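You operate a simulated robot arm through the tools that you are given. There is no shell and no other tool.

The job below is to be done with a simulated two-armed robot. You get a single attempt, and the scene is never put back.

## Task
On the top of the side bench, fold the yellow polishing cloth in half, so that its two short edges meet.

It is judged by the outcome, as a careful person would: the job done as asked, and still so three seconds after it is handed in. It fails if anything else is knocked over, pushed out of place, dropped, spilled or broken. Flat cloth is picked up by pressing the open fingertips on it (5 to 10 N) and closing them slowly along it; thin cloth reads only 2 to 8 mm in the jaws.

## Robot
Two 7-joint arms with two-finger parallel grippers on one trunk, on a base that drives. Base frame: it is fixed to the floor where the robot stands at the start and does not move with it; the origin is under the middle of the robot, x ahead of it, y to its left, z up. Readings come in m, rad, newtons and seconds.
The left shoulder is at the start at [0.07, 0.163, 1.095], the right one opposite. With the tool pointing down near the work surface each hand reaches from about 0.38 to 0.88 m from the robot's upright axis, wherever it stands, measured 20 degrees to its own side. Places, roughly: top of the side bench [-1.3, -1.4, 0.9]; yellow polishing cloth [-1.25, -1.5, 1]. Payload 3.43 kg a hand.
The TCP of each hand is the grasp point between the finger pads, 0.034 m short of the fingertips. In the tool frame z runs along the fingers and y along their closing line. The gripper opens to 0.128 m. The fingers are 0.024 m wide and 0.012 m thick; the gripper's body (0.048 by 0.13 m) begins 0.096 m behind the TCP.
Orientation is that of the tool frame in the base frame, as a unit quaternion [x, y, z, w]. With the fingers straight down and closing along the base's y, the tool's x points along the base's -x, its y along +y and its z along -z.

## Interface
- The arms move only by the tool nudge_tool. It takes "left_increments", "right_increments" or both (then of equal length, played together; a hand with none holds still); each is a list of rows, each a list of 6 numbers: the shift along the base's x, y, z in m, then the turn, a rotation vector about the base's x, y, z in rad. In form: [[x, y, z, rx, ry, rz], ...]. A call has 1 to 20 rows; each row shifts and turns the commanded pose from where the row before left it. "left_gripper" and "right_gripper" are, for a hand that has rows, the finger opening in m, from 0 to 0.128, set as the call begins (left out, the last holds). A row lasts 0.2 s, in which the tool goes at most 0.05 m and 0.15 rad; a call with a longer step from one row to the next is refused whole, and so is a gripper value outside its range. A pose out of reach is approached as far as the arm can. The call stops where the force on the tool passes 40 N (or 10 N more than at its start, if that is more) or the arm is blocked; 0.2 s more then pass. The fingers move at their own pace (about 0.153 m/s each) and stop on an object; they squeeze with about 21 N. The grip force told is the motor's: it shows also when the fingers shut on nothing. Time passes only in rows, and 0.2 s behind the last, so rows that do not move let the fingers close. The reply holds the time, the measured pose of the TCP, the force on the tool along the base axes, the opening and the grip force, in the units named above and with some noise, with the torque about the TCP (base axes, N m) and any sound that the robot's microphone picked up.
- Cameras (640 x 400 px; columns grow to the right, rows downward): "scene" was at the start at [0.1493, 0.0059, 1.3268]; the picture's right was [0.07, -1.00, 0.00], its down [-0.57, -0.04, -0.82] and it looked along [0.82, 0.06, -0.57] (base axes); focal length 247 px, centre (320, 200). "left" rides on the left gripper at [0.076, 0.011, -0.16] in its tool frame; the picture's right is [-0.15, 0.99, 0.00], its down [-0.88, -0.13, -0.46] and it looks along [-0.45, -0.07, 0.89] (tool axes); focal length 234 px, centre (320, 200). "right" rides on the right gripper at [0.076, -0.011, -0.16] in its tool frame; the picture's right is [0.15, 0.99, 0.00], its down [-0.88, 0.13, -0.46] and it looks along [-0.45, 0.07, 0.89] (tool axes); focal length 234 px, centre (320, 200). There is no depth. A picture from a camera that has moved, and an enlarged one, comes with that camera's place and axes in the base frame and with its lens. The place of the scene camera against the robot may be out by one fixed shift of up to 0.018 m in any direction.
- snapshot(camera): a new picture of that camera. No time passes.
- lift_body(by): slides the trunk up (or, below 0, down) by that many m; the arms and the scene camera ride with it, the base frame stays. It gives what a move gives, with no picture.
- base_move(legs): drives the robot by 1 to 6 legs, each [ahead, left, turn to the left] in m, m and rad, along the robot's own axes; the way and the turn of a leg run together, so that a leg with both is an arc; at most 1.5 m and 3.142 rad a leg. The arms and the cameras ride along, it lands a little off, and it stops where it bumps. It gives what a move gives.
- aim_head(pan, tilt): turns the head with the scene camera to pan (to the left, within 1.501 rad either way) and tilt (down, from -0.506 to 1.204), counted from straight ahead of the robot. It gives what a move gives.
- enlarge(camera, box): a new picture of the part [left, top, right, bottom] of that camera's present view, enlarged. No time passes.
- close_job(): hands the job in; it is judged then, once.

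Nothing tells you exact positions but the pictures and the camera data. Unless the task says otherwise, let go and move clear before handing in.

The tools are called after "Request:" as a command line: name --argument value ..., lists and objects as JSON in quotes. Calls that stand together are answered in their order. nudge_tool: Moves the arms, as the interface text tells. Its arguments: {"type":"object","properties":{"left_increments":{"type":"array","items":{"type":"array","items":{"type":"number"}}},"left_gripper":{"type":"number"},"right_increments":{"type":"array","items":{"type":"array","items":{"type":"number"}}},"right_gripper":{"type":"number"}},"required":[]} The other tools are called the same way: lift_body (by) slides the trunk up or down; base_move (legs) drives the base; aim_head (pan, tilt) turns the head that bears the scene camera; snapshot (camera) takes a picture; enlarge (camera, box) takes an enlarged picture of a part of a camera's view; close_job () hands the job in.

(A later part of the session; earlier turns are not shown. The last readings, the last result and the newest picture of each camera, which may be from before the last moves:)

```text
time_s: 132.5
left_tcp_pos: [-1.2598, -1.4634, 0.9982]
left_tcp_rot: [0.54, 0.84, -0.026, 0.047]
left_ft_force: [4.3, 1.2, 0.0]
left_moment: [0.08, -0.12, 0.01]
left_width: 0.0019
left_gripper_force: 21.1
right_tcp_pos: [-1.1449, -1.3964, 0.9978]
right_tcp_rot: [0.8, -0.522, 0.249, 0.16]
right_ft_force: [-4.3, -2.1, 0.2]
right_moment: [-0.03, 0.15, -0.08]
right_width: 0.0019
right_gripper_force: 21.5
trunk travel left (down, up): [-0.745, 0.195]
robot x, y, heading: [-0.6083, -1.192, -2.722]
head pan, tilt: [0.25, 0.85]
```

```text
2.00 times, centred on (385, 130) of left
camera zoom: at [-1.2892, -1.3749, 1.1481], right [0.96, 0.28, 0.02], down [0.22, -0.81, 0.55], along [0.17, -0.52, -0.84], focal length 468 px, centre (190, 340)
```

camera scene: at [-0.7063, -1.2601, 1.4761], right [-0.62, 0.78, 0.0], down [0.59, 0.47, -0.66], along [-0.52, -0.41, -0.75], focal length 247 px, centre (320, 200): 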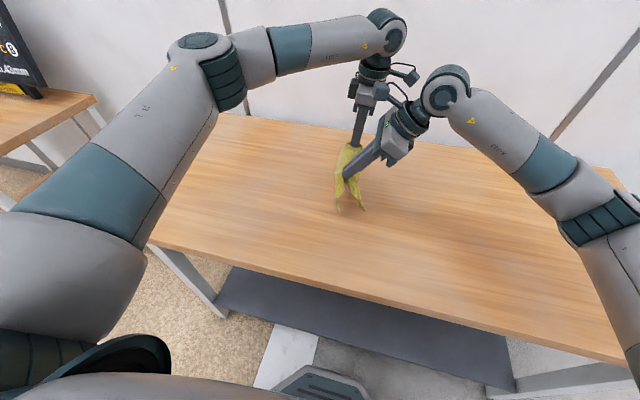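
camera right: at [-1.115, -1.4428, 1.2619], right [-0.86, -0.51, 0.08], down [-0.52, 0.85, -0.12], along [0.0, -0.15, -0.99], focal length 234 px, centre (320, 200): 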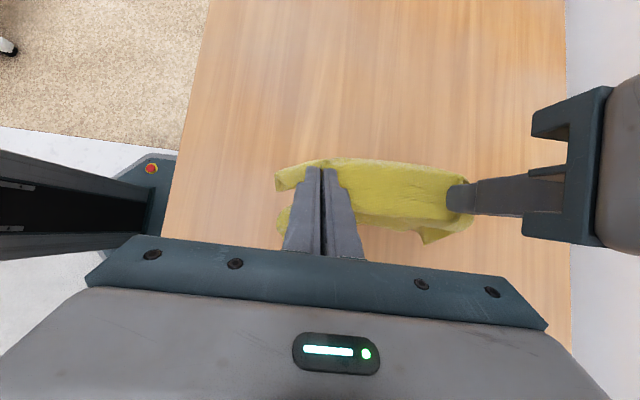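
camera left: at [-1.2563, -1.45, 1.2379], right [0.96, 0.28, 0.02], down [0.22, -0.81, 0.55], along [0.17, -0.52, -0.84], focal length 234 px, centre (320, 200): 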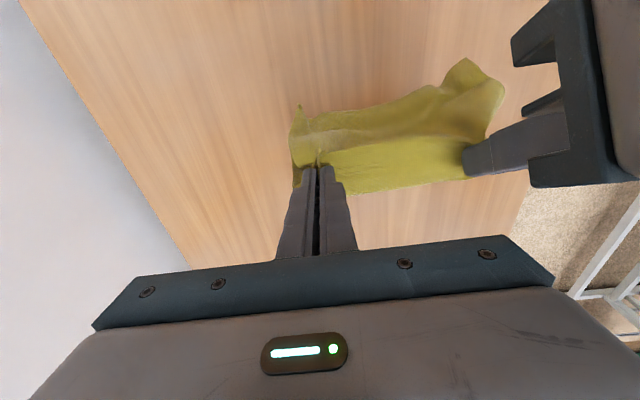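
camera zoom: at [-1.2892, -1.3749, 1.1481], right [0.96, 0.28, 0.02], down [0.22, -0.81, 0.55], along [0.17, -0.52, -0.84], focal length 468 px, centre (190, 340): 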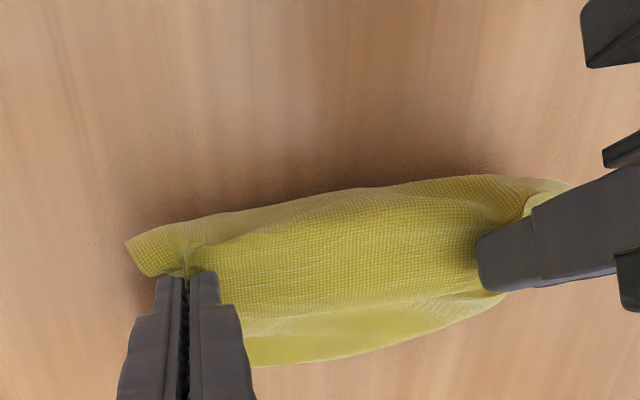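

The left half now trails out nicely to the left. I'll lift straight up so the right end swings free, then come straight down so it lands to the right.

Request:
nudge_tool --left_increments '[[0.0014, 0.0006, 0.018, 0, 0, 0], [0, 0, 0.018, 0, 0, 0], [0, 0, 0.014, 0, 0, 0], [0, 0, 0, 0, 0, 0], [0, 0, -0.012, 0, 0, 0], [0, 0, -0.012, 0, 0, 0], [0, 0, -0.012, 0, 0, 0], [0, 0, -0.012, 0, 0, 0], [0, 0, 0, 0, 0, 0]]' --right_increments '[[-0.0014, -0.0006, 0.018, 0, 0, 0], [0, 0, 0.018, 0, 0, 0], [0, 0, 0.014, 0, 0, 0], [0, 0, 0, 0, 0, 0], [0, 0, -0.012, 0, 0, 0], [0, 0, -0.012, 0, 0, 0], [0, 0, -0.012, 0, 0, 0], [0, 0, -0.012, 0, 0, 0], [0, 0, 0, 0, 0, 0]]'

Request:
enlarge --camera "scene" --box '[300, 120, 450, 250]'

Request:
enlarge --camera "left" --box '[230, 30, 540, 230]'

```text
time_s: 134.5
left_tcp_pos: [-1.2601, -1.4638, 0.9996]
left_tcp_rot: [0.539, 0.84, -0.027, 0.047]
left_ft_force: [0.7, 0.5, 0.0]
left_moment: [0.04, -0.03, -0.01]
left_width: 0.0019
left_gripper_force: 21.0
right_tcp_pos: [-1.148, -1.3967, 0.9993]
right_tcp_rot: [0.801, -0.521, 0.249, 0.16]
right_ft_force: [0.5, -0.7, -1.2]
right_moment: [-0.02, -0.02, 0.02]
right_width: 0.0019
right_gripper_force: 21.0
trunk travel left (down, up): [-0.745, 0.195]
robot x, y, heading: [-0.6076, -1.19, -2.717]
head pan, tilt: [0.25, 0.85]
```

```text
3.08 times, centred on (375, 185) of scene
camera zoom: at [-0.7062, -1.2599, 1.4761], right [-0.62, 0.78, 0.0], down [0.59, 0.47, -0.66], along [-0.52, -0.41, -0.75], focal length 761 px, centre (151, 246)
```

zoom: 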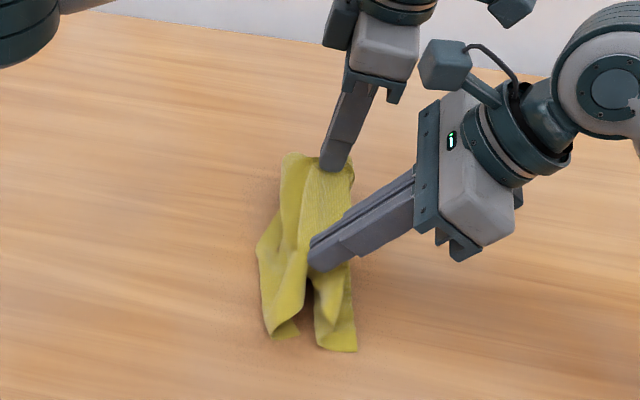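

```text
2.00 times, centred on (385, 130) of left
camera zoom: at [-1.2882, -1.3746, 1.15], right [0.96, 0.28, 0.02], down [0.22, -0.81, 0.55], along [0.17, -0.52, -0.84], focal length 468 px, centre (190, 340)
```

zoom: 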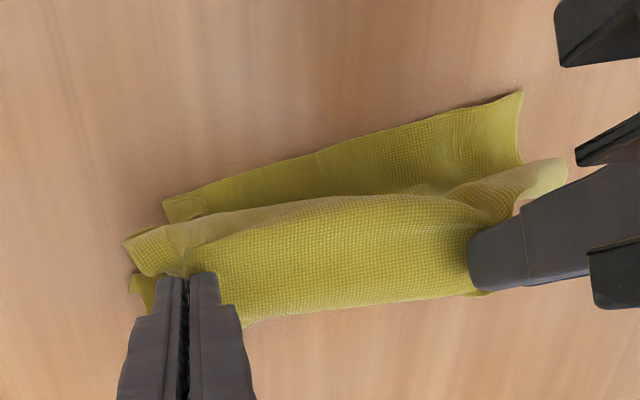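

Request:
nudge_tool --left_increments '[[-0.0081, 0.0183, -0.004, 0, 0, 0], [-0.0081, 0.0183, -0.006, 0, 0, 0], [-0.0081, 0.0183, -0.006, 0, 0, 0], [-0.0081, 0.0183, -0.006, 0, 0, 0], [0, 0, 0, 0, 0, 0], [0, 0, 0.02, 0, 0, 0], [0, 0, 0.02, 0, 0, 0], [0, 0, 0.006, 0, 0, 0], [0, 0, 0, 0, 0, 0], [0, 0, 0, 0, 0, 0]]' --right_increments '[[-0.0081, 0.0183, -0.004, 0, 0, 0], [-0.0081, 0.0183, -0.006, 0, 0, 0], [-0.0081, 0.0183, -0.006, 0, 0, 0], [-0.0081, 0.0183, -0.006, 0, 0, 0], [0, 0, 0, 0, 0, 0], [0, 0, 0.02, 0, 0, 0], [0, 0, 0.02, 0, 0, 0], [0, 0, 0.006, 0, 0, 0], [0, 0, 0, 0, 0, 0], [0, 0, 0, 0, 0, 0]]'

Request:
enlarge --camera "scene" --box '[310, 120, 460, 250]'

Request:
enlarge --camera "left" --box '[230, 30, 540, 230]'

Request:
enlarge --camera "right" --box '[240, 80, 520, 280]'

```text
time_s: 136.7
left_tcp_pos: [-1.2928, -1.3898, 1.0235]
left_tcp_rot: [0.54, 0.84, -0.026, 0.047]
left_ft_force: [0.4, -0.1, -0.8]
left_moment: [0.0, 0.04, 0.0]
left_width: 0.002
left_gripper_force: 20.9
right_tcp_pos: [-1.18, -1.325, 1.0242]
right_tcp_rot: [0.8, -0.521, 0.249, 0.161]
right_ft_force: [-0.3, -0.2, -0.7]
right_moment: [0.01, 0.01, 0.0]
right_width: 0.0019
right_gripper_force: 20.9
trunk travel left (down, up): [-0.745, 0.195]
robot x, y, heading: [-0.6071, -1.1886, -2.722]
head pan, tilt: [0.25, 0.85]
```

```text
3.08 times, centred on (385, 185) of scene
camera zoom: at [-0.7064, -1.26, 1.4761], right [-0.62, 0.78, 0.0], down [0.59, 0.47, -0.66], along [-0.52, -0.41, -0.75], focal length 761 px, centre (120, 246)
```

zoom: 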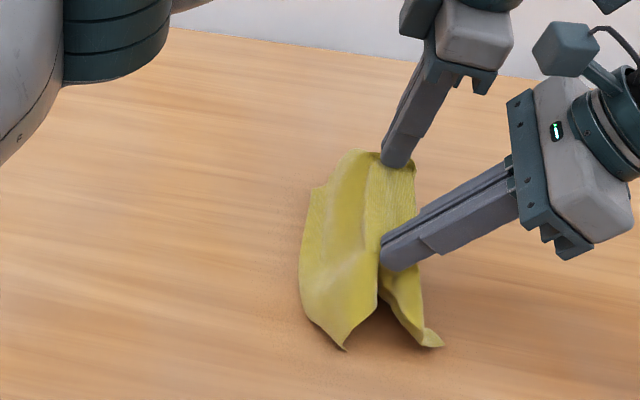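

```text
2.00 times, centred on (385, 130) of left
camera zoom: at [-1.3205, -1.3005, 1.175], right [0.96, 0.28, 0.02], down [0.22, -0.81, 0.55], along [0.17, -0.52, -0.84], focal length 468 px, centre (190, 340)
```

zoom: 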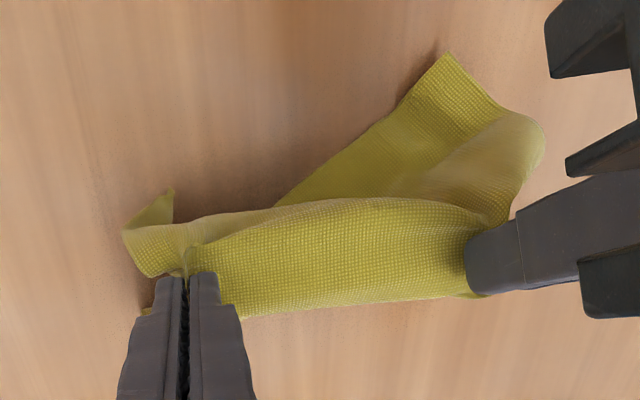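

```text
2.00 times, centred on (380, 180) of right
camera zoom: at [-1.1824, -1.2947, 1.1985], right [-0.86, -0.51, 0.08], down [-0.52, 0.85, -0.12], along [0.0, -0.15, -0.99], focal length 468 px, centre (200, 240)
```

zoom: 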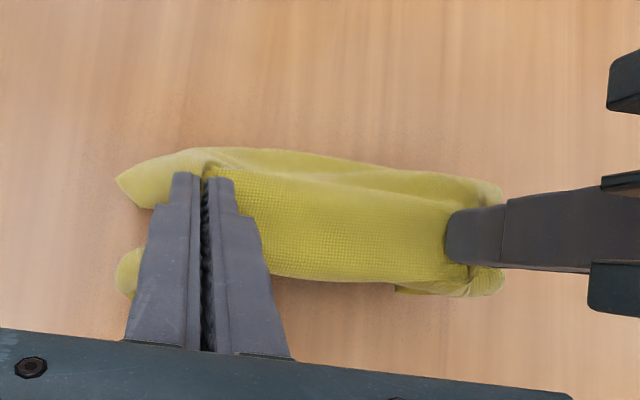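

Both sides are now roughly outward. I'll lower with a slight leftward drift so the right end trails to the right.

Request:
nudge_tool --left_increments '[[0.0012, -0.0027, -0.012, 0, 0, 0], [0.0016, -0.0037, -0.012, 0, 0, 0], [0.002, -0.0046, -0.012, 0, 0, 0], [0.002, -0.0046, -0.012, 0, 0, 0], [0.002, -0.0046, -0.012, 0, 0, 0], [0, 0, 0, 0, 0, 0]]' --right_increments '[[0.0012, -0.0027, -0.012, 0, 0, 0], [0.0016, -0.0037, -0.012, 0, 0, 0], [0.002, -0.0046, -0.012, 0, 0, 0], [0.002, -0.0046, -0.012, 0, 0, 0], [0.002, -0.0046, -0.012, 0, 0, 0], [0, 0, 0, 0, 0, 0]]'

Request:
enlarge --camera "scene" --box '[310, 120, 460, 250]'

Request:
enlarge --camera "left" --box '[230, 30, 540, 230]'

Request:
enlarge --camera "right" --box '[240, 80, 520, 280]'

```text
time_s: 138.1
left_tcp_pos: [-1.2831, -1.4093, 0.9656]
left_tcp_rot: [0.54, 0.84, -0.026, 0.048]
left_ft_force: [0.0, 0.7, 0.6]
left_moment: [0.01, 0.05, -0.01]
left_width: 0.0017
left_gripper_force: 21.0
right_tcp_pos: [-1.1707, -1.3457, 0.9646]
right_tcp_rot: [0.8, -0.522, 0.249, 0.16]
right_ft_force: [0.5, -0.2, -0.9]
right_moment: [0.02, 0.0, 0.03]
right_width: 0.002
right_gripper_force: 20.8
trunk travel left (down, up): [-0.745, 0.195]
robot x, y, heading: [-0.6118, -1.1896, -2.715]
head pan, tilt: [0.25, 0.85]
```

```text
3.08 times, centred on (385, 185) of scene
camera zoom: at [-0.7063, -1.2595, 1.4762], right [-0.62, 0.78, 0.0], down [0.59, 0.47, -0.66], along [-0.52, -0.41, -0.75], focal length 761 px, centre (120, 246)
```

zoom: 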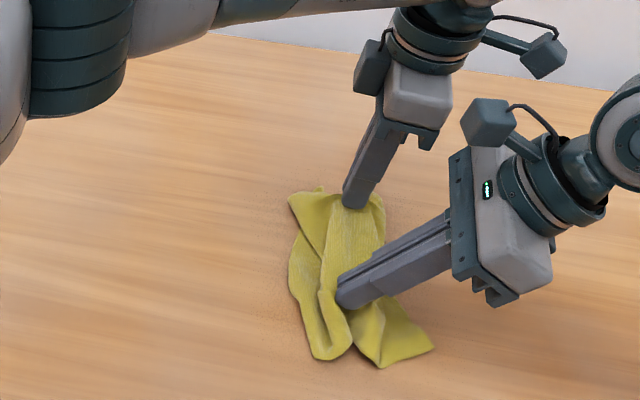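

```text
2.00 times, centred on (385, 130) of left
camera zoom: at [-1.3113, -1.3207, 1.1148], right [0.96, 0.28, 0.02], down [0.22, -0.81, 0.55], along [0.17, -0.52, -0.84], focal length 468 px, centre (190, 340)
```

zoom: 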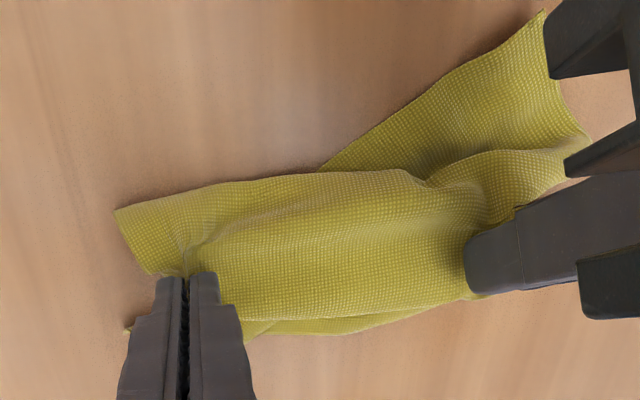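

```text
2.00 times, centred on (380, 180) of right
camera zoom: at [-1.1734, -1.3152, 1.1383], right [-0.86, -0.51, 0.08], down [-0.52, 0.85, -0.12], along [0.0, -0.15, -0.99], focal length 468 px, centre (200, 240)
```

zoom: 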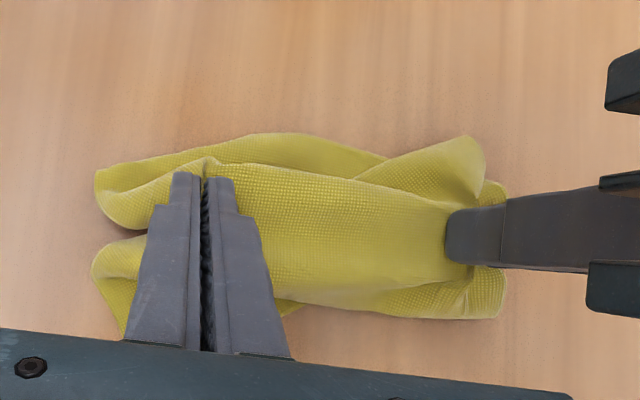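

The cloth twisted a little. I'll lift it fully clear again and at the same time change both leans (left hand leaning left, right hand upright), so that the lower half can curl under properly when I swing left.

Request:
nudge_tool --left_increments '[[0.001, -0.0023, 0.0144, 0.0801, 0.0352, 0], [0.001, -0.0023, 0.0144, 0.0801, 0.0352, 0], [0.001, -0.0023, 0.0144, 0.0801, 0.0352, 0], [0.001, -0.0023, 0.0144, 0.0801, 0.0352, 0], [0.001, -0.0023, 0.0144, 0.0801, 0.0352, 0], [0.001, -0.0023, 0.0144, 0.0801, 0.0352, 0], [0.001, -0.0023, 0.0144, 0.0801, 0.0352, 0], [0.001, -0.0023, 0.0144, 0.0801, 0.0352, 0], [0, 0, 0, 0, 0, 0]]' --right_increments '[[0.001, -0.0024, 0.015, 0.0686, 0.0302, 0], [0.001, -0.0024, 0.015, 0.0686, 0.0302, 0], [0.001, -0.0024, 0.015, 0.0686, 0.0302, 0], [0.001, -0.0024, 0.015, 0.0686, 0.0302, 0], [0.001, -0.0024, 0.015, 0.0686, 0.0302, 0], [0.001, -0.0024, 0.015, 0.0686, 0.0302, 0], [0.001, -0.0024, 0.015, 0.0686, 0.0302, 0], [0.001, -0.0024, 0.015, 0.0686, 0.0302, 0], [0, 0, 0, 0, 0, 0]]'

Request:
snapshot --camera "scene"

Request:
enlarge --camera "scene" --box '[300, 100, 450, 240]'

Request:
snapshot --camera "right"

Request:
snapshot --camera "left"

```text
time_s: 140.1
left_tcp_pos: [-1.275, -1.4263, 1.0792]
left_tcp_rot: [0.519, 0.804, 0.165, -0.241]
left_ft_force: [0.1, -0.6, -0.4]
left_moment: [-0.02, 0.03, 0.0]
left_width: 0.0018
left_gripper_force: 20.8
right_tcp_pos: [-1.1623, -1.3632, 1.0838]
right_tcp_rot: [0.837, -0.547, 0.002, -0.001]
right_ft_force: [-0.4, -0.2, -0.4]
right_moment: [-0.05, -0.01, 0.03]
right_width: 0.002
right_gripper_force: 20.8
trunk travel left (down, up): [-0.745, 0.195]
robot x, y, heading: [-0.6115, -1.1905, -2.715]
head pan, tilt: [0.25, 0.85]
```

```text
taken
camera scene: at [-0.7071, -1.2589, 1.4761], right [-0.62, 0.78, 0.0], down [0.59, 0.47, -0.66], along [-0.52, -0.41, -0.75], focal length 247 px, centre (320, 200)
```

scene: 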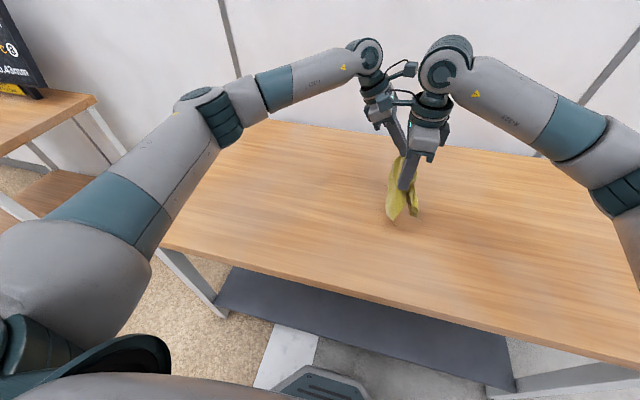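

```text
2.86 times, centred on (375, 170) of scene
camera zoom: at [-0.7071, -1.2589, 1.4761], right [-0.62, 0.78, 0.0], down [0.59, 0.47, -0.66], along [-0.52, -0.41, -0.75], focal length 707 px, centre (163, 286)
```

zoom: 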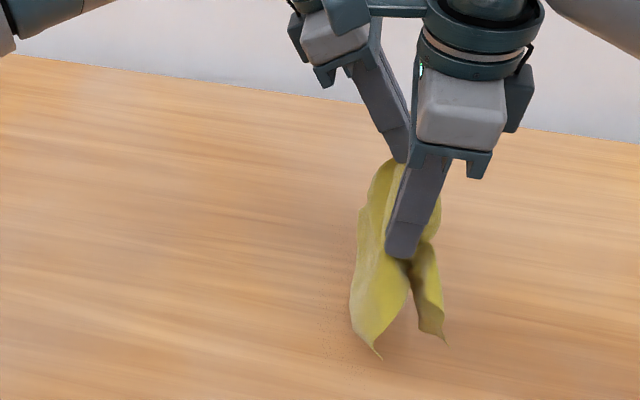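

```text
taken
camera right: at [-1.1239, -1.4273, 1.2437], right [-0.85, -0.53, 0.0], down [-0.48, 0.75, 0.45], along [-0.24, 0.39, -0.89], focal length 234 px, centre (320, 200)
```

right: 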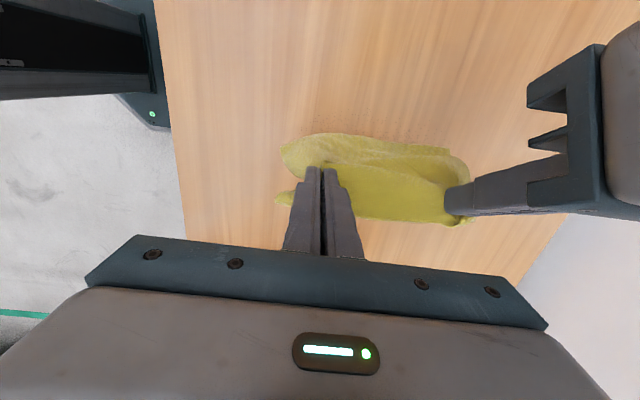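

```text
taken
camera left: at [-1.2556, -1.4464, 1.2536], right [0.95, 0.29, -0.07], down [0.28, -0.95, -0.12], along [-0.1, 0.09, -0.99], focal length 234 px, centre (320, 200)
```

left: 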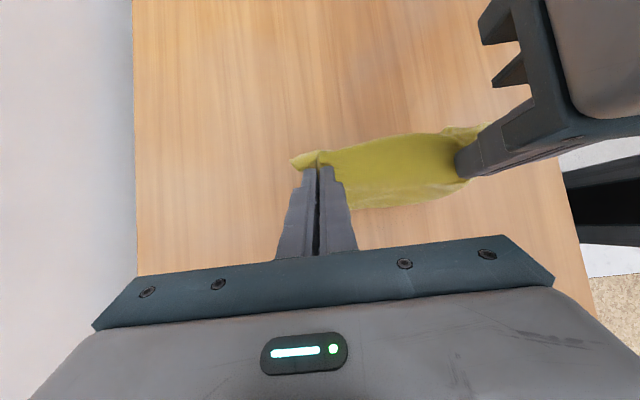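

Both halves hang cleanly again. I'll lower until the body's edge touches, then sweep left while lowering so both halves trail to the right.

Request:
nudge_tool --left_increments '[[0.0008, -0.0018, -0.018, 0, 0, 0], [0.0016, -0.0037, -0.016, 0, 0, 0], [0.004, -0.0092, -0.012, 0, 0, 0], [0.0064, -0.0146, -0.008, 0, 0, 0], [0.0068, -0.0156, -0.008, 0, 0, 0], [0.0068, -0.0156, -0.01, 0, 0, 0], [0, 0, 0, 0, 0, 0]]' --right_increments '[[0.0008, -0.0018, -0.018, 0, 0, 0], [0.0016, -0.0037, -0.016, 0, 0, 0], [0.004, -0.0092, -0.012, 0, 0, 0], [0.0064, -0.0146, -0.008, 0, 0, 0], [0.0068, -0.0156, -0.008, 0, 0, 0], [0.0068, -0.0156, -0.01, 0, 0, 0], [0, 0, 0, 0, 0, 0]]'

Request:
enlarge --camera "scene" --box '[290, 100, 440, 240]'

Request:
enlarge --camera "left" --box '[230, 60, 540, 260]'

Request:
enlarge --camera "right" --box '[240, 80, 520, 280]'

```text
time_s: 141.7
left_tcp_pos: [-1.2483, -1.489, 1.0071]
left_tcp_rot: [0.519, 0.803, 0.165, -0.241]
left_ft_force: [-0.1, 0.2, -0.8]
left_moment: [-0.04, 0.01, -0.02]
left_width: 0.0018
left_gripper_force: 21.8
right_tcp_pos: [-1.1369, -1.4245, 1.0115]
right_tcp_rot: [0.838, -0.546, 0.003, 0.0]
right_ft_force: [0.6, 0.5, -0.6]
right_moment: [-0.04, -0.04, 0.03]
right_width: 0.0018
right_gripper_force: 21.4
trunk travel left (down, up): [-0.745, 0.195]
robot x, y, heading: [-0.6092, -1.1883, -2.716]
head pan, tilt: [0.25, 0.85]
```

```text
2.86 times, centred on (365, 170) of scene
camera zoom: at [-0.7067, -1.259, 1.4761], right [-0.62, 0.78, 0.0], down [0.59, 0.47, -0.66], along [-0.52, -0.41, -0.75], focal length 707 px, centre (191, 286)
```

zoom: 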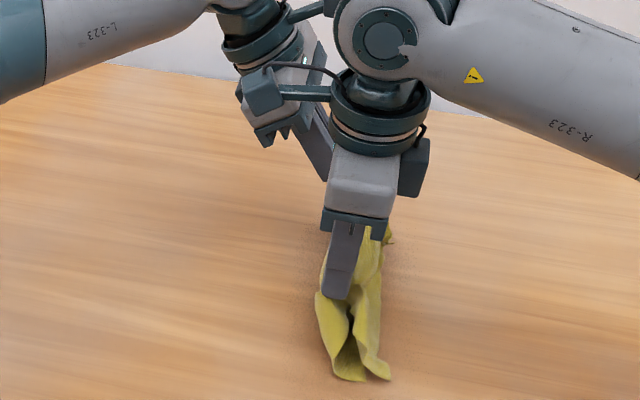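

```text
2.00 times, centred on (385, 160) of left
camera zoom: at [-1.2289, -1.5076, 1.1808], right [0.95, 0.29, -0.07], down [0.28, -0.95, -0.11], along [-0.1, 0.09, -0.99], focal length 468 px, centre (190, 280)
```

zoom: 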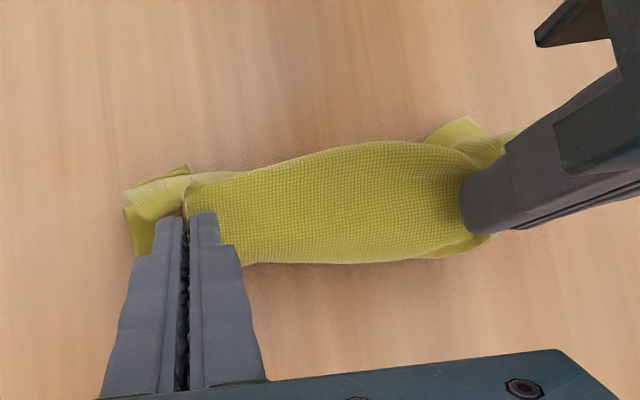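

```text
2.00 times, centred on (380, 180) of right
camera zoom: at [-1.0975, -1.4875, 1.1714], right [-0.85, -0.53, 0.0], down [-0.48, 0.75, 0.45], along [-0.24, 0.39, -0.89], focal length 468 px, centre (200, 240)
```

zoom: 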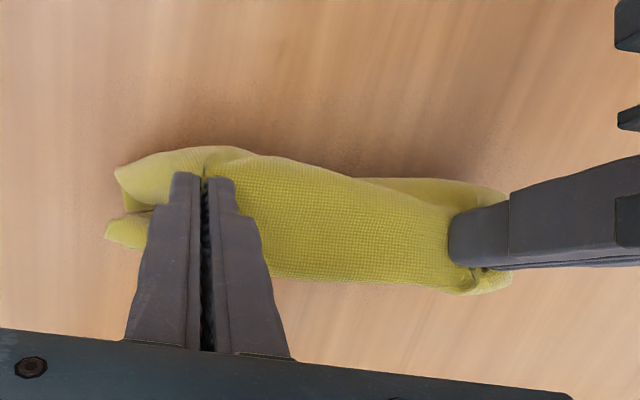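

Now the lower half trails to the right as wanted. I'll continue the sweep left and down.

Request:
nudge_tool --left_increments '[[0.0058, -0.0133, -0.007, 0, 0, 0], [0.0058, -0.0133, -0.009, 0, 0, 0], [0.0058, -0.0133, -0.011, 0, 0, 0], [0.0058, -0.0133, -0.013, 0, 0, 0], [0, 0, 0, 0, 0, 0]]' --right_increments '[[0.0058, -0.0133, -0.007, 0, 0, 0], [0.0058, -0.0133, -0.009, 0, 0, 0], [0.0058, -0.0133, -0.011, 0, 0, 0], [0.0058, -0.0133, -0.013, 0, 0, 0], [0, 0, 0, 0, 0, 0]]'

Request:
enlarge --camera "scene" --box '[290, 110, 440, 250]'

Request:
enlarge --camera "left" --box '[230, 60, 540, 260]'

Request:
enlarge --camera "right" --box '[240, 80, 520, 280]'

```text
time_s: 142.9
left_tcp_pos: [-1.227, -1.5425, 0.9688]
left_tcp_rot: [0.518, 0.804, 0.164, -0.241]
left_ft_force: [0.1, 0.6, -0.4]
left_moment: [0.0, 0.04, 0.0]
left_width: 0.0018
left_gripper_force: 21.7
right_tcp_pos: [-1.1117, -1.4777, 0.9722]
right_tcp_rot: [0.837, -0.547, 0.002, -0.002]
right_ft_force: [-1.0, 0.7, 0.1]
right_moment: [-0.02, 0.01, -0.02]
right_width: 0.0022
right_gripper_force: 20.4
trunk travel left (down, up): [-0.745, 0.195]
robot x, y, heading: [-0.6109, -1.1876, -2.714]
head pan, tilt: [0.25, 0.85]
```

```text
2.86 times, centred on (365, 180) of scene
camera zoom: at [-0.7066, -1.2589, 1.4762], right [-0.62, 0.78, 0.0], down [0.59, 0.47, -0.66], along [-0.52, -0.41, -0.75], focal length 707 px, centre (191, 257)
```

zoom: 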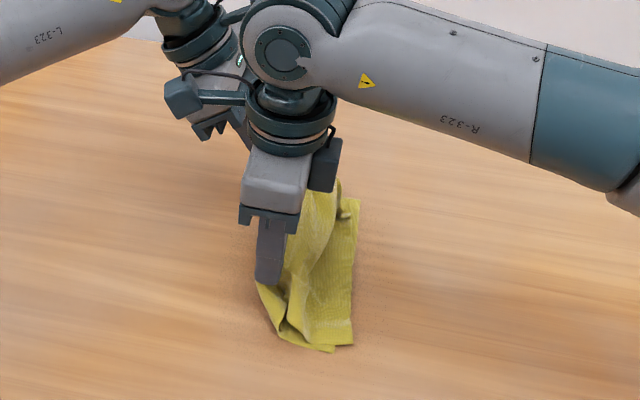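

```text
2.00 times, centred on (385, 160) of left
camera zoom: at [-1.2065, -1.5611, 1.1422], right [0.95, 0.29, -0.07], down [0.28, -0.95, -0.12], along [-0.1, 0.09, -0.99], focal length 468 px, centre (190, 280)
```

zoom: 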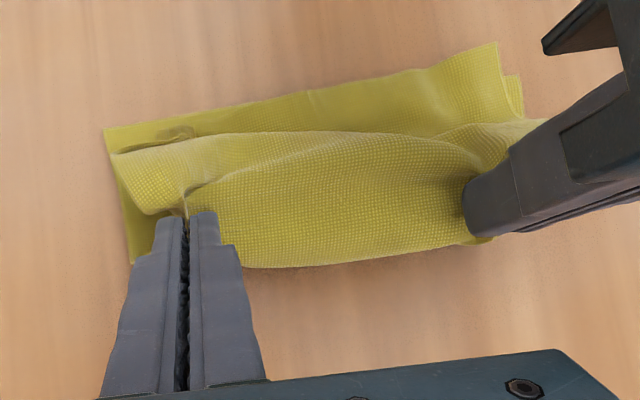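

```text
2.00 times, centred on (380, 180) of right
camera zoom: at [-1.0735, -1.5416, 1.1321], right [-0.85, -0.53, 0.0], down [-0.48, 0.75, 0.45], along [-0.24, 0.39, -0.89], focal length 468 px, centre (200, 240)
```

zoom: 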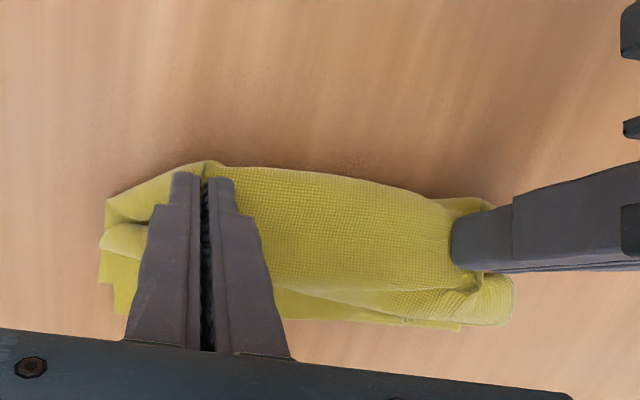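

Request:
enlarge --camera "scene" --box '[345, 170, 425, 240]'

Request:
enlarge --camera "left" --box '[270, 70, 510, 190]'

```text
5.71 times, centred on (385, 205) of scene
camera zoom: at [-0.7066, -1.2589, 1.4762], right [-0.62, 0.78, 0.0], down [0.59, 0.47, -0.66], along [-0.52, -0.41, -0.75], focal length 1414 px, centre (-51, 171)
```

zoom: 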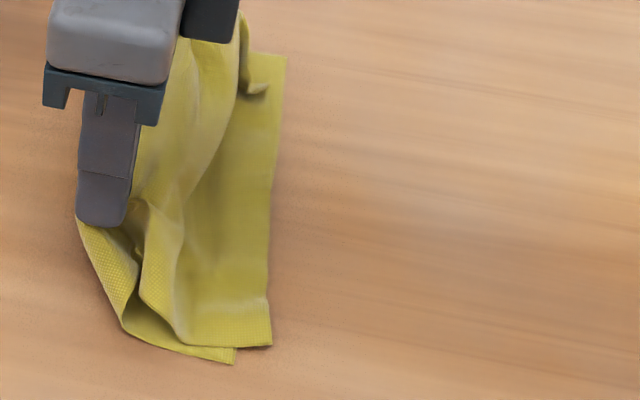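

```text
2.67 times, centred on (390, 130) of left
camera zoom: at [-1.2065, -1.5611, 1.1422], right [0.95, 0.29, -0.07], down [0.28, -0.95, -0.12], along [-0.1, 0.09, -0.99], focal length 624 px, centre (133, 387)
```

zoom: 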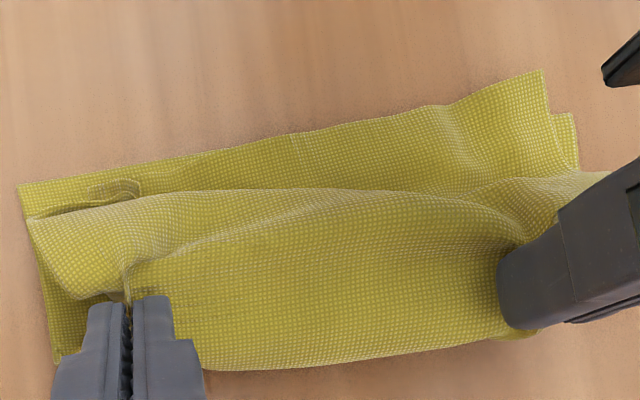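

Excellent: both layers now trail to the right and their right edges nearly coincide (about 1.6 cm apart at the near corner). I'll continue left and down to tighten and lay the crease.

Request:
nudge_tool --left_increments '[[0.0038, -0.0087, -0.01, 0, 0, 0], [0.0038, -0.0087, -0.01, 0, 0, 0], [0.0038, -0.0087, -0.008, 0, 0, 0], [0, 0, 0, 0, 0, 0]]' --right_increments '[[0.0038, -0.0087, -0.009, 0, 0, 0], [0.0038, -0.0087, -0.009, 0, 0, 0], [0.0038, -0.0087, -0.006, 0, 0, 0], [0, 0, 0, 0, 0, 0]]'

Request:
enlarge --camera "scene" --box '[330, 165, 420, 245]'

Request:
enlarge --camera "left" --box '[230, 40, 540, 240]'

Request:
enlarge --camera "right" --box '[240, 80, 520, 280]'

```text
time_s: 143.9
left_tcp_pos: [-1.2143, -1.5687, 0.939]
left_tcp_rot: [0.519, 0.803, 0.165, -0.241]
left_ft_force: [-0.1, -0.8, 2.5]
left_moment: [0.04, 0.03, 0.02]
left_width: 0.0017
left_gripper_force: 21.1
right_tcp_pos: [-1.1022, -1.504, 0.9475]
right_tcp_rot: [0.837, -0.547, 0.002, -0.001]
right_ft_force: [1.1, 0.5, -0.5]
right_moment: [-0.05, 0.0, 0.02]
right_width: 0.0019
right_gripper_force: 21.2
trunk travel left (down, up): [-0.745, 0.195]
robot x, y, heading: [-0.6097, -1.1901, -2.712]
head pan, tilt: [0.25, 0.85]
```

```text
5.00 times, centred on (375, 205) of scene
camera zoom: at [-0.7063, -1.2595, 1.4762], right [-0.62, 0.78, 0.0], down [0.59, 0.47, -0.66], along [-0.52, -0.41, -0.75], focal length 1237 px, centre (45, 175)
```

zoom: 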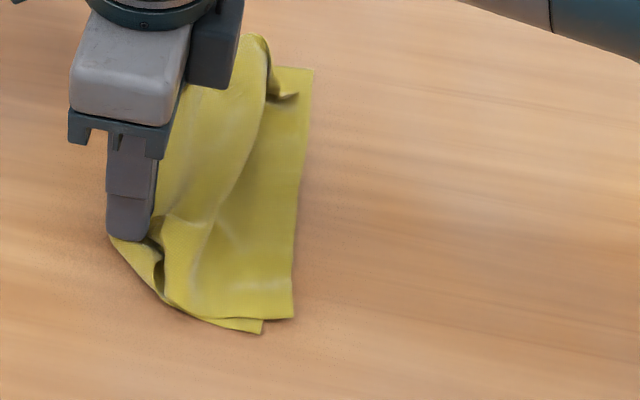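

```text
2.00 times, centred on (385, 140) of left
camera zoom: at [-1.1947, -1.5876, 1.1135], right [0.95, 0.29, -0.07], down [0.28, -0.95, -0.12], along [-0.1, 0.09, -0.99], focal length 468 px, centre (190, 320)
```

zoom: 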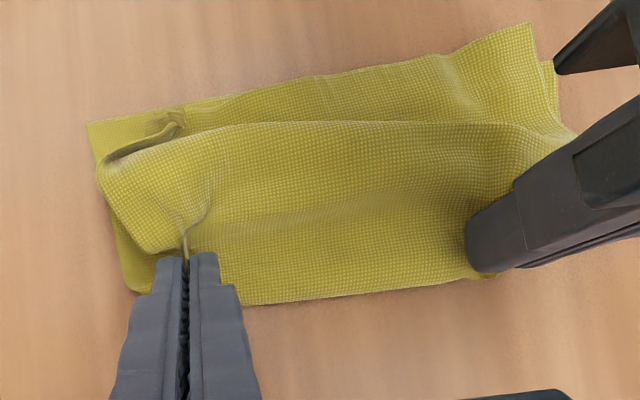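

```text
2.00 times, centred on (380, 180) of right
camera zoom: at [-1.0627, -1.5674, 1.1073], right [-0.85, -0.53, 0.0], down [-0.48, 0.75, 0.45], along [-0.24, 0.39, -0.89], focal length 468 px, centre (200, 240)
```

zoom: 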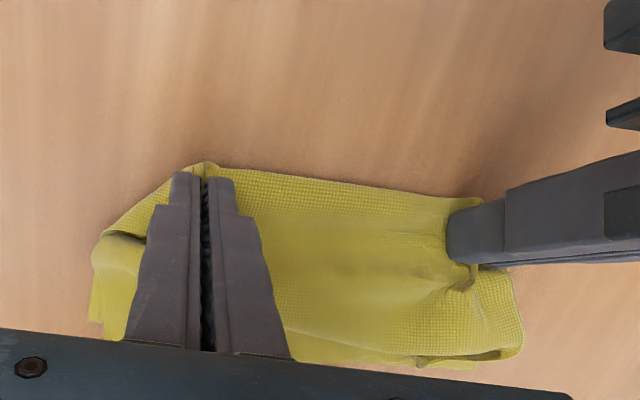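

Both edges moved together and the top edge is about 1.6 cm beyond the lower one at the near corner; the crease should settle within the pinched width. I'll lower the right hand the last bit and open both grippers.

Request:
nudge_tool --left_increments '[[0.001, -0.0023, 0, 0, 0, 0], [0.001, -0.0023, 0, 0, 0, 0], [0, 0, 0, 0, 0, 0]]' --right_increments '[[0.001, -0.0023, -0.004, 0, 0, 0], [0.001, -0.0023, -0.004, 0, 0, 0], [0, 0, 0, 0, 0, 0]]'

Request:
nudge_tool --left_increments '[[0, 0, 0, 0, 0, 0], [0, 0, 0, 0, 0, 0]]' --left_gripper 0.02 --right_increments '[[0, 0, 0, 0, 0, 0], [0, 0, 0, 0, 0, 0]]' --right_gripper 0.02

Request:
nudge_tool --left_increments '[[0.002, -0.0045, 0.008, 0, 0, 0], [0.005, -0.011, 0.02, 0, 0, 0], [0.007, -0.015, 0.028, 0, 0, 0], [0.007, -0.015, 0.028, 0, 0, 0], [0.007, -0.015, 0.028, 0, 0, 0]]' --left_gripper 0.03 --right_increments '[[0, 0, 0.01, 0, 0, 0], [0, 0, 0.025, 0, 0, 0], [0, 0, 0.035, 0, 0, 0], [-0.005, 0.011, 0.035, 0, 0, 0], [-0.012, 0.027, 0.02, 0, 0, 0]]' --right_gripper 0.03

Request:
snapshot --camera "left"

Request:
snapshot --camera "right"

Request:
enlarge --camera "scene" --box '[310, 140, 430, 245]'

```text
time_s: 144.7
left_tcp_pos: [-1.2119, -1.5717, 0.9389]
left_tcp_rot: [0.518, 0.804, 0.164, -0.241]
left_ft_force: [0.4, 0.2, 0.1]
left_moment: [-0.02, 0.04, 0.02]
left_width: 0.0019
left_gripper_force: 20.9
right_tcp_pos: [-1.0997, -1.507, 0.9408]
right_tcp_rot: [0.837, -0.547, 0.002, -0.001]
right_ft_force: [-1.8, 1.6, 6.2]
right_moment: [0.05, 0.0, 0.0]
right_width: 0.0017
right_gripper_force: 20.1
trunk travel left (down, up): [-0.745, 0.195]
robot x, y, heading: [-0.6128, -1.1908, -2.719]
head pan, tilt: [0.25, 0.85]
```

```text
time_s: 145.3
left_tcp_pos: [-1.2125, -1.573, 0.9385]
left_tcp_rot: [0.518, 0.804, 0.164, -0.241]
left_ft_force: [-0.3, 0.3, 0.0]
left_moment: [0.0, -0.01, 0.01]
left_width: 0.0201
left_gripper_force: 0.0
right_tcp_pos: [-1.0977, -1.5086, 0.9396]
right_tcp_rot: [0.837, -0.547, 0.002, -0.001]
right_ft_force: [-0.6, 0.1, -0.6]
right_moment: [0.04, -0.04, 0.0]
right_width: 0.0198
right_gripper_force: 0.1
trunk travel left (down, up): [-0.745, 0.195]
robot x, y, heading: [-0.61, -1.188, -2.718]
head pan, tilt: [0.25, 0.85]
```

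```text
time_s: 146.5
left_tcp_pos: [-1.1858, -1.632, 1.0534]
left_tcp_rot: [0.519, 0.804, 0.164, -0.241]
left_ft_force: [0.8, 0.6, 0.5]
left_moment: [0.01, 0.0, 0.0]
left_width: 0.0302
left_gripper_force: 0.1
right_tcp_pos: [-1.1153, -1.4679, 1.0648]
right_tcp_rot: [0.838, -0.546, 0.002, 0.0]
right_ft_force: [0.3, 0.1, -0.6]
right_moment: [-0.04, 0.03, -0.05]
right_width: 0.0301
right_gripper_force: 0.1
trunk travel left (down, up): [-0.745, 0.195]
robot x, y, heading: [-0.6108, -1.1899, -2.718]
head pan, tilt: [0.25, 0.85]
```

```text
taken
camera left: at [-1.1665, -1.6517, 1.2285], right [0.95, 0.29, -0.07], down [0.28, -0.95, -0.11], along [-0.1, 0.09, -0.99], focal length 234 px, centre (320, 200)
```

left: 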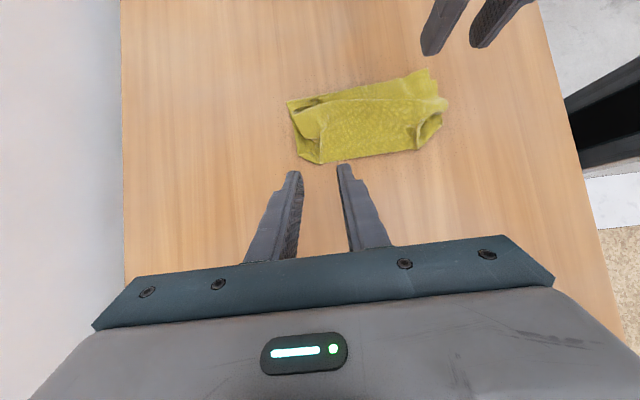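

```text
taken
camera right: at [-1.0772, -1.5328, 1.2244], right [-0.85, -0.53, 0.0], down [-0.48, 0.75, 0.45], along [-0.24, 0.38, -0.89], focal length 234 px, centre (320, 200)
```

right: 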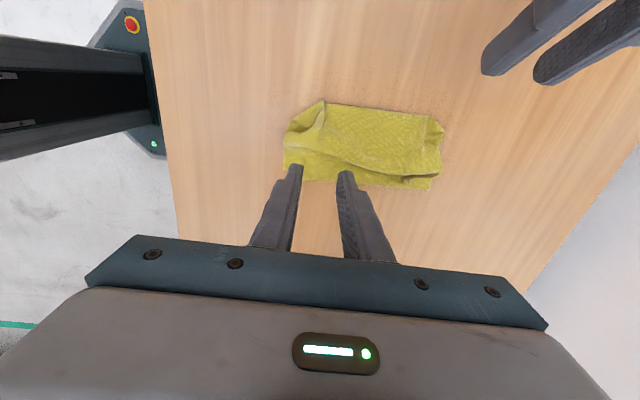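

```text
3.81 times, centred on (370, 192) of scene
camera zoom: at [-0.7064, -1.2579, 1.4762], right [-0.62, 0.78, 0.0], down [0.59, 0.47, -0.66], along [-0.52, -0.41, -0.75], focal length 943 px, centre (130, 229)
```

zoom: 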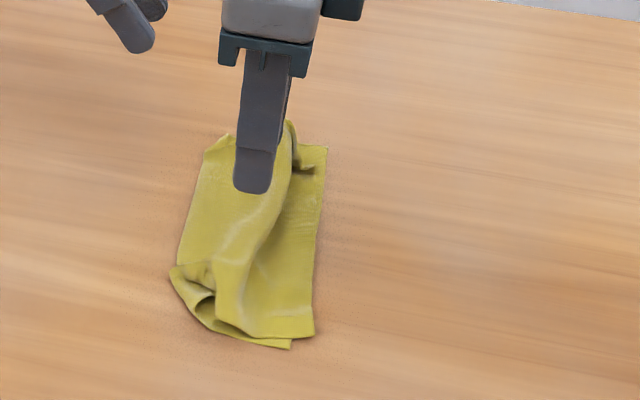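

Released. The cloth is folded with the two right edges close together, but there's a hump and gathers near the crease. I'll move the hands clear and take close views.

Request:
nudge_tool --left_increments '[[0.014, -0.032, 0.02, 0, 0, 0], [0.014, -0.032, 0.02, 0, 0, 0], [0.014, -0.032, 0.02, 0, 0, 0]]' --right_increments '[[-0.016, 0.037, 0.015, 0, 0, 0], [-0.016, 0.037, 0.015, 0, 0, 0], [-0.016, 0.037, 0.015, 0, 0, 0]]'

Request:
enlarge --camera "scene" --box '[330, 155, 410, 235]'

Request:
enlarge --camera "left" --box '[250, 20, 480, 170]'

Request:
enlarge --camera "right" --box '[250, 40, 480, 200]'

```text
time_s: 147.3
left_tcp_pos: [-1.1401, -1.7288, 1.1124]
left_tcp_rot: [0.519, 0.803, 0.164, -0.241]
left_ft_force: [0.2, -0.9, 0.7]
left_moment: [-0.01, -0.03, -0.02]
left_width: 0.0299
left_gripper_force: 0.1
right_tcp_pos: [-1.1635, -1.3579, 1.1122]
right_tcp_rot: [0.838, -0.546, 0.001, -0.001]
right_ft_force: [-0.3, 0.7, -0.4]
right_moment: [-0.01, 0.01, -0.02]
right_width: 0.0298
right_gripper_force: 0.2
trunk travel left (down, up): [-0.745, 0.195]
robot x, y, heading: [-0.6132, -1.1885, -2.716]
head pan, tilt: [0.25, 0.85]
```

```text
5.00 times, centred on (370, 195) of scene
camera zoom: at [-0.7059, -1.2592, 1.4761], right [-0.62, 0.78, 0.0], down [0.59, 0.47, -0.66], along [-0.52, -0.41, -0.75], focal length 1237 px, centre (70, 225)
```

zoom: 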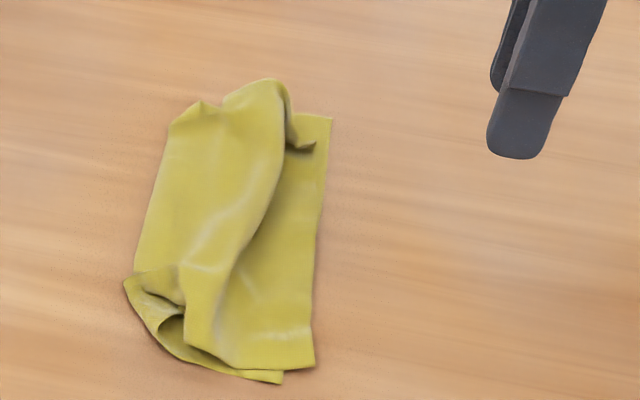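

```text
2.67 times, centred on (365, 95) of left
camera zoom: at [-1.1204, -1.7485, 1.2871], right [0.95, 0.29, -0.07], down [0.28, -0.95, -0.12], along [-0.1, 0.09, -0.99], focal length 624 px, centre (200, 480)
```

zoom: 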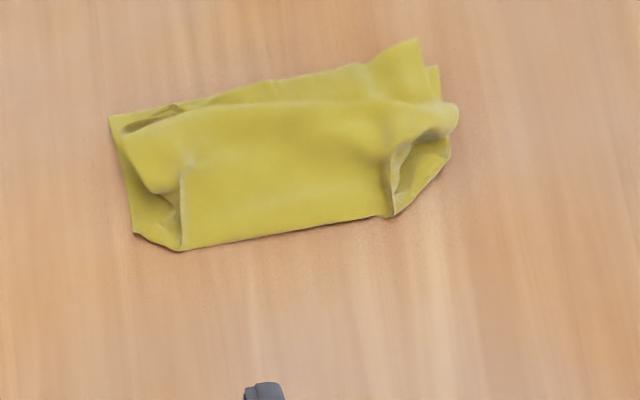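

```text
2.50 times, centred on (365, 120) of right
camera zoom: at [-1.1251, -1.4211, 1.272], right [-0.85, -0.53, 0.0], down [-0.48, 0.75, 0.45], along [-0.24, 0.39, -0.89], focal length 585 px, centre (208, 400)
```

zoom: 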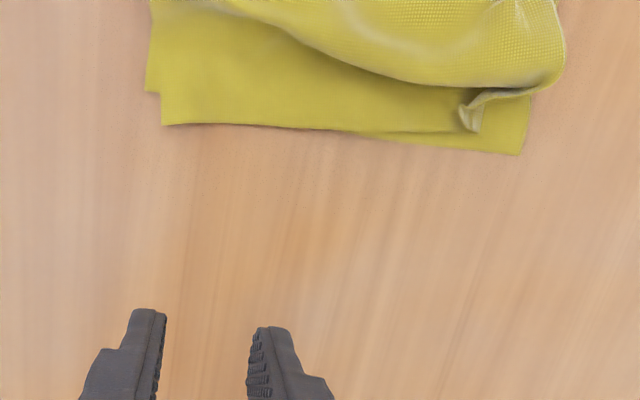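

The bottom layer's edge is square at Y≈0, the crease lies at Y≈0.10, and about 3–5 cm of extra top cloth stands as a hump. Pushing that hump left into the crease will roll the crease out and let the edges meet. I'll use the right hand, opened wide, as a two-point pusher starting just right of the hump.

Request:
nudge_tool --right_increments '[[-0.0056, -0.0241, -0.02, 0, 0, 0], [-0.0056, -0.0241, -0.035, 0, 0, 0], [-0.0056, -0.0241, -0.04, 0, 0, 0], [-0.0056, -0.0241, -0.04, 0, 0, 0], [0, 0, -0.02, 0, 0, 0], [0, 0, 0, 0, 0, 0]]' --right_gripper 0.12

Request:
snapshot --camera "right"

Request:
enlarge --camera "scene" --box '[330, 135, 430, 235]'

```text
time_s: 148.7
left_tcp_pos: [-1.1409, -1.7297, 1.1127]
left_tcp_rot: [0.518, 0.804, 0.165, -0.242]
left_ft_force: [-0.1, -0.2, -0.4]
left_moment: [0.02, 0.03, -0.01]
left_width: 0.0301
left_gripper_force: 0.0
right_tcp_pos: [-1.1864, -1.4561, 0.9543]
right_tcp_rot: [0.837, -0.547, 0.001, -0.001]
right_ft_force: [-0.3, 0.0, -0.5]
right_moment: [0.0, 0.01, 0.01]
right_width: 0.1201
right_gripper_force: 0.1
trunk travel left (down, up): [-0.745, 0.195]
robot x, y, heading: [-0.6129, -1.191, -2.717]
head pan, tilt: [0.25, 0.85]
```

```text
taken
camera right: at [-1.1475, -1.5188, 1.1145], right [-0.85, -0.53, 0.0], down [-0.48, 0.75, 0.45], along [-0.24, 0.39, -0.89], focal length 234 px, centre (320, 200)
```

right: 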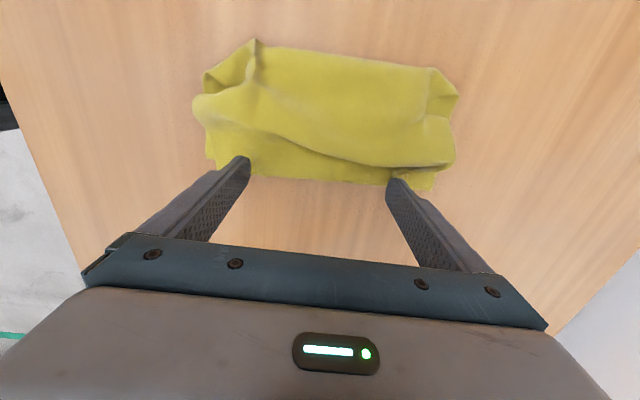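

```text
4.00 times, centred on (380, 185) of scene
camera zoom: at [-0.7061, -1.2603, 1.4761], right [-0.62, 0.78, 0.0], down [0.59, 0.47, -0.66], along [-0.52, -0.41, -0.75], focal length 990 px, centre (80, 260)
```

zoom: 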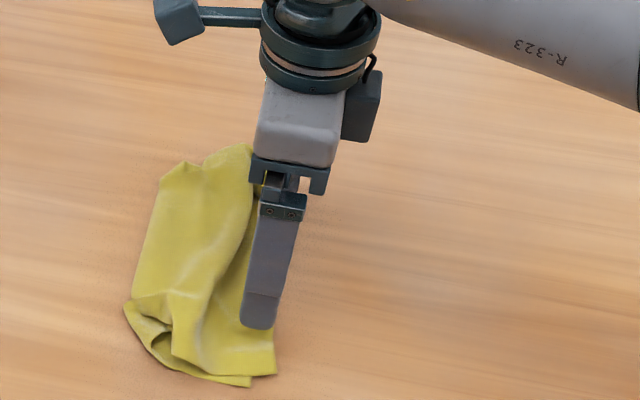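

The pusher is in place right of the hump. I'll lower until the tips just skim the cloth, then push left in small steps.

Request:
nudge_tool --right_increments '[[0, 0, -0.008, 0, 0, 0], [0, 0, -0.004, 0, 0, 0], [0, 0, 0, 0, 0, 0]]'

Request:
enlarge --camera "right" --box '[180, 20, 480, 210]'

```text
time_s: 149.5
left_tcp_pos: [-1.1403, -1.7299, 1.1118]
left_tcp_rot: [0.518, 0.804, 0.164, -0.242]
left_ft_force: [0.5, 0.3, -0.2]
left_moment: [0.01, 0.03, -0.01]
left_width: 0.0297
left_gripper_force: 0.2
right_tcp_pos: [-1.1875, -1.4551, 0.9435]
right_tcp_rot: [0.837, -0.547, 0.003, -0.002]
right_ft_force: [0.3, -0.7, 0.7]
right_moment: [0.01, -0.05, -0.03]
right_width: 0.1202
right_gripper_force: 0.0
trunk travel left (down, up): [-0.745, 0.195]
robot x, y, heading: [-0.6127, -1.1924, -2.716]
head pan, tilt: [0.25, 0.85]
```

```text
2.11 times, centred on (330, 115) of right
camera zoom: at [-1.1479, -1.52, 1.1025], right [-0.85, -0.53, 0.0], down [-0.48, 0.75, 0.45], along [-0.24, 0.39, -0.89], focal length 493 px, centre (299, 379)
```

zoom: 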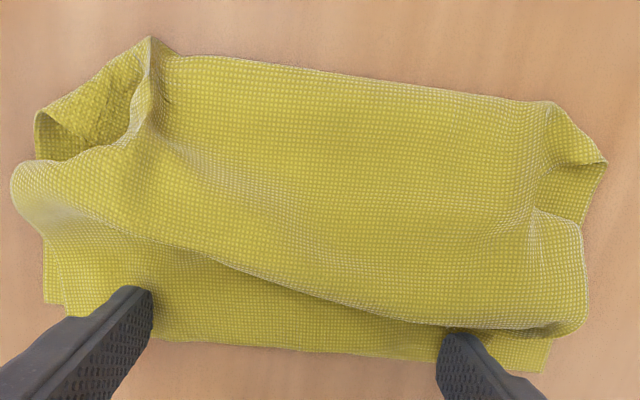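

Request:
nudge_tool --right_increments '[[0.0012, -0.0027, -0.002, 0, 0, 0], [0.0032, -0.0073, 0, 0, 0, 0], [0.0032, -0.0073, 0, 0, 0, 0], [0.0032, -0.0073, 0, 0, 0, 0], [0, 0, 0, 0, 0, 0]]'

Request:
enlarge --camera "right" --box '[180, 20, 480, 210]'

```text
time_s: 150.7
left_tcp_pos: [-1.1405, -1.7286, 1.1123]
left_tcp_rot: [0.519, 0.804, 0.165, -0.241]
left_ft_force: [-0.9, -0.2, -0.2]
left_moment: [-0.02, 0.02, -0.01]
left_width: 0.03
left_gripper_force: 0.0
right_tcp_pos: [-1.1753, -1.4814, 0.9406]
right_tcp_rot: [0.837, -0.547, 0.002, -0.001]
right_ft_force: [-0.2, 0.6, 0.0]
right_moment: [0.0, -0.03, 0.0]
right_width: 0.1201
right_gripper_force: 0.1
trunk travel left (down, up): [-0.745, 0.195]
robot x, y, heading: [-0.6089, -1.1871, -2.723]
head pan, tilt: [0.25, 0.85]
```

```text
2.11 times, centred on (330, 115) of right
camera zoom: at [-1.137, -1.5454, 1.1], right [-0.85, -0.53, 0.0], down [-0.48, 0.75, 0.45], along [-0.24, 0.39, -0.89], focal length 493 px, centre (299, 379)
```

zoom: 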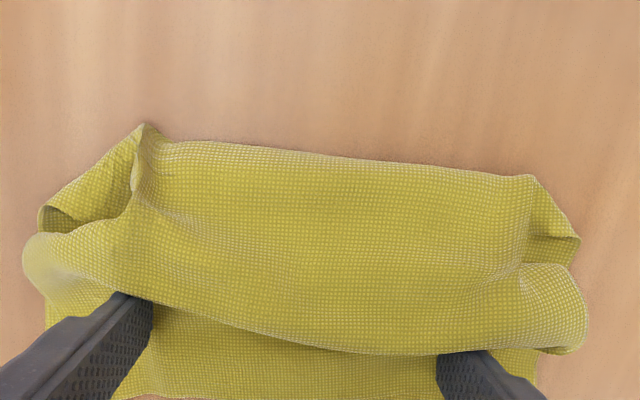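

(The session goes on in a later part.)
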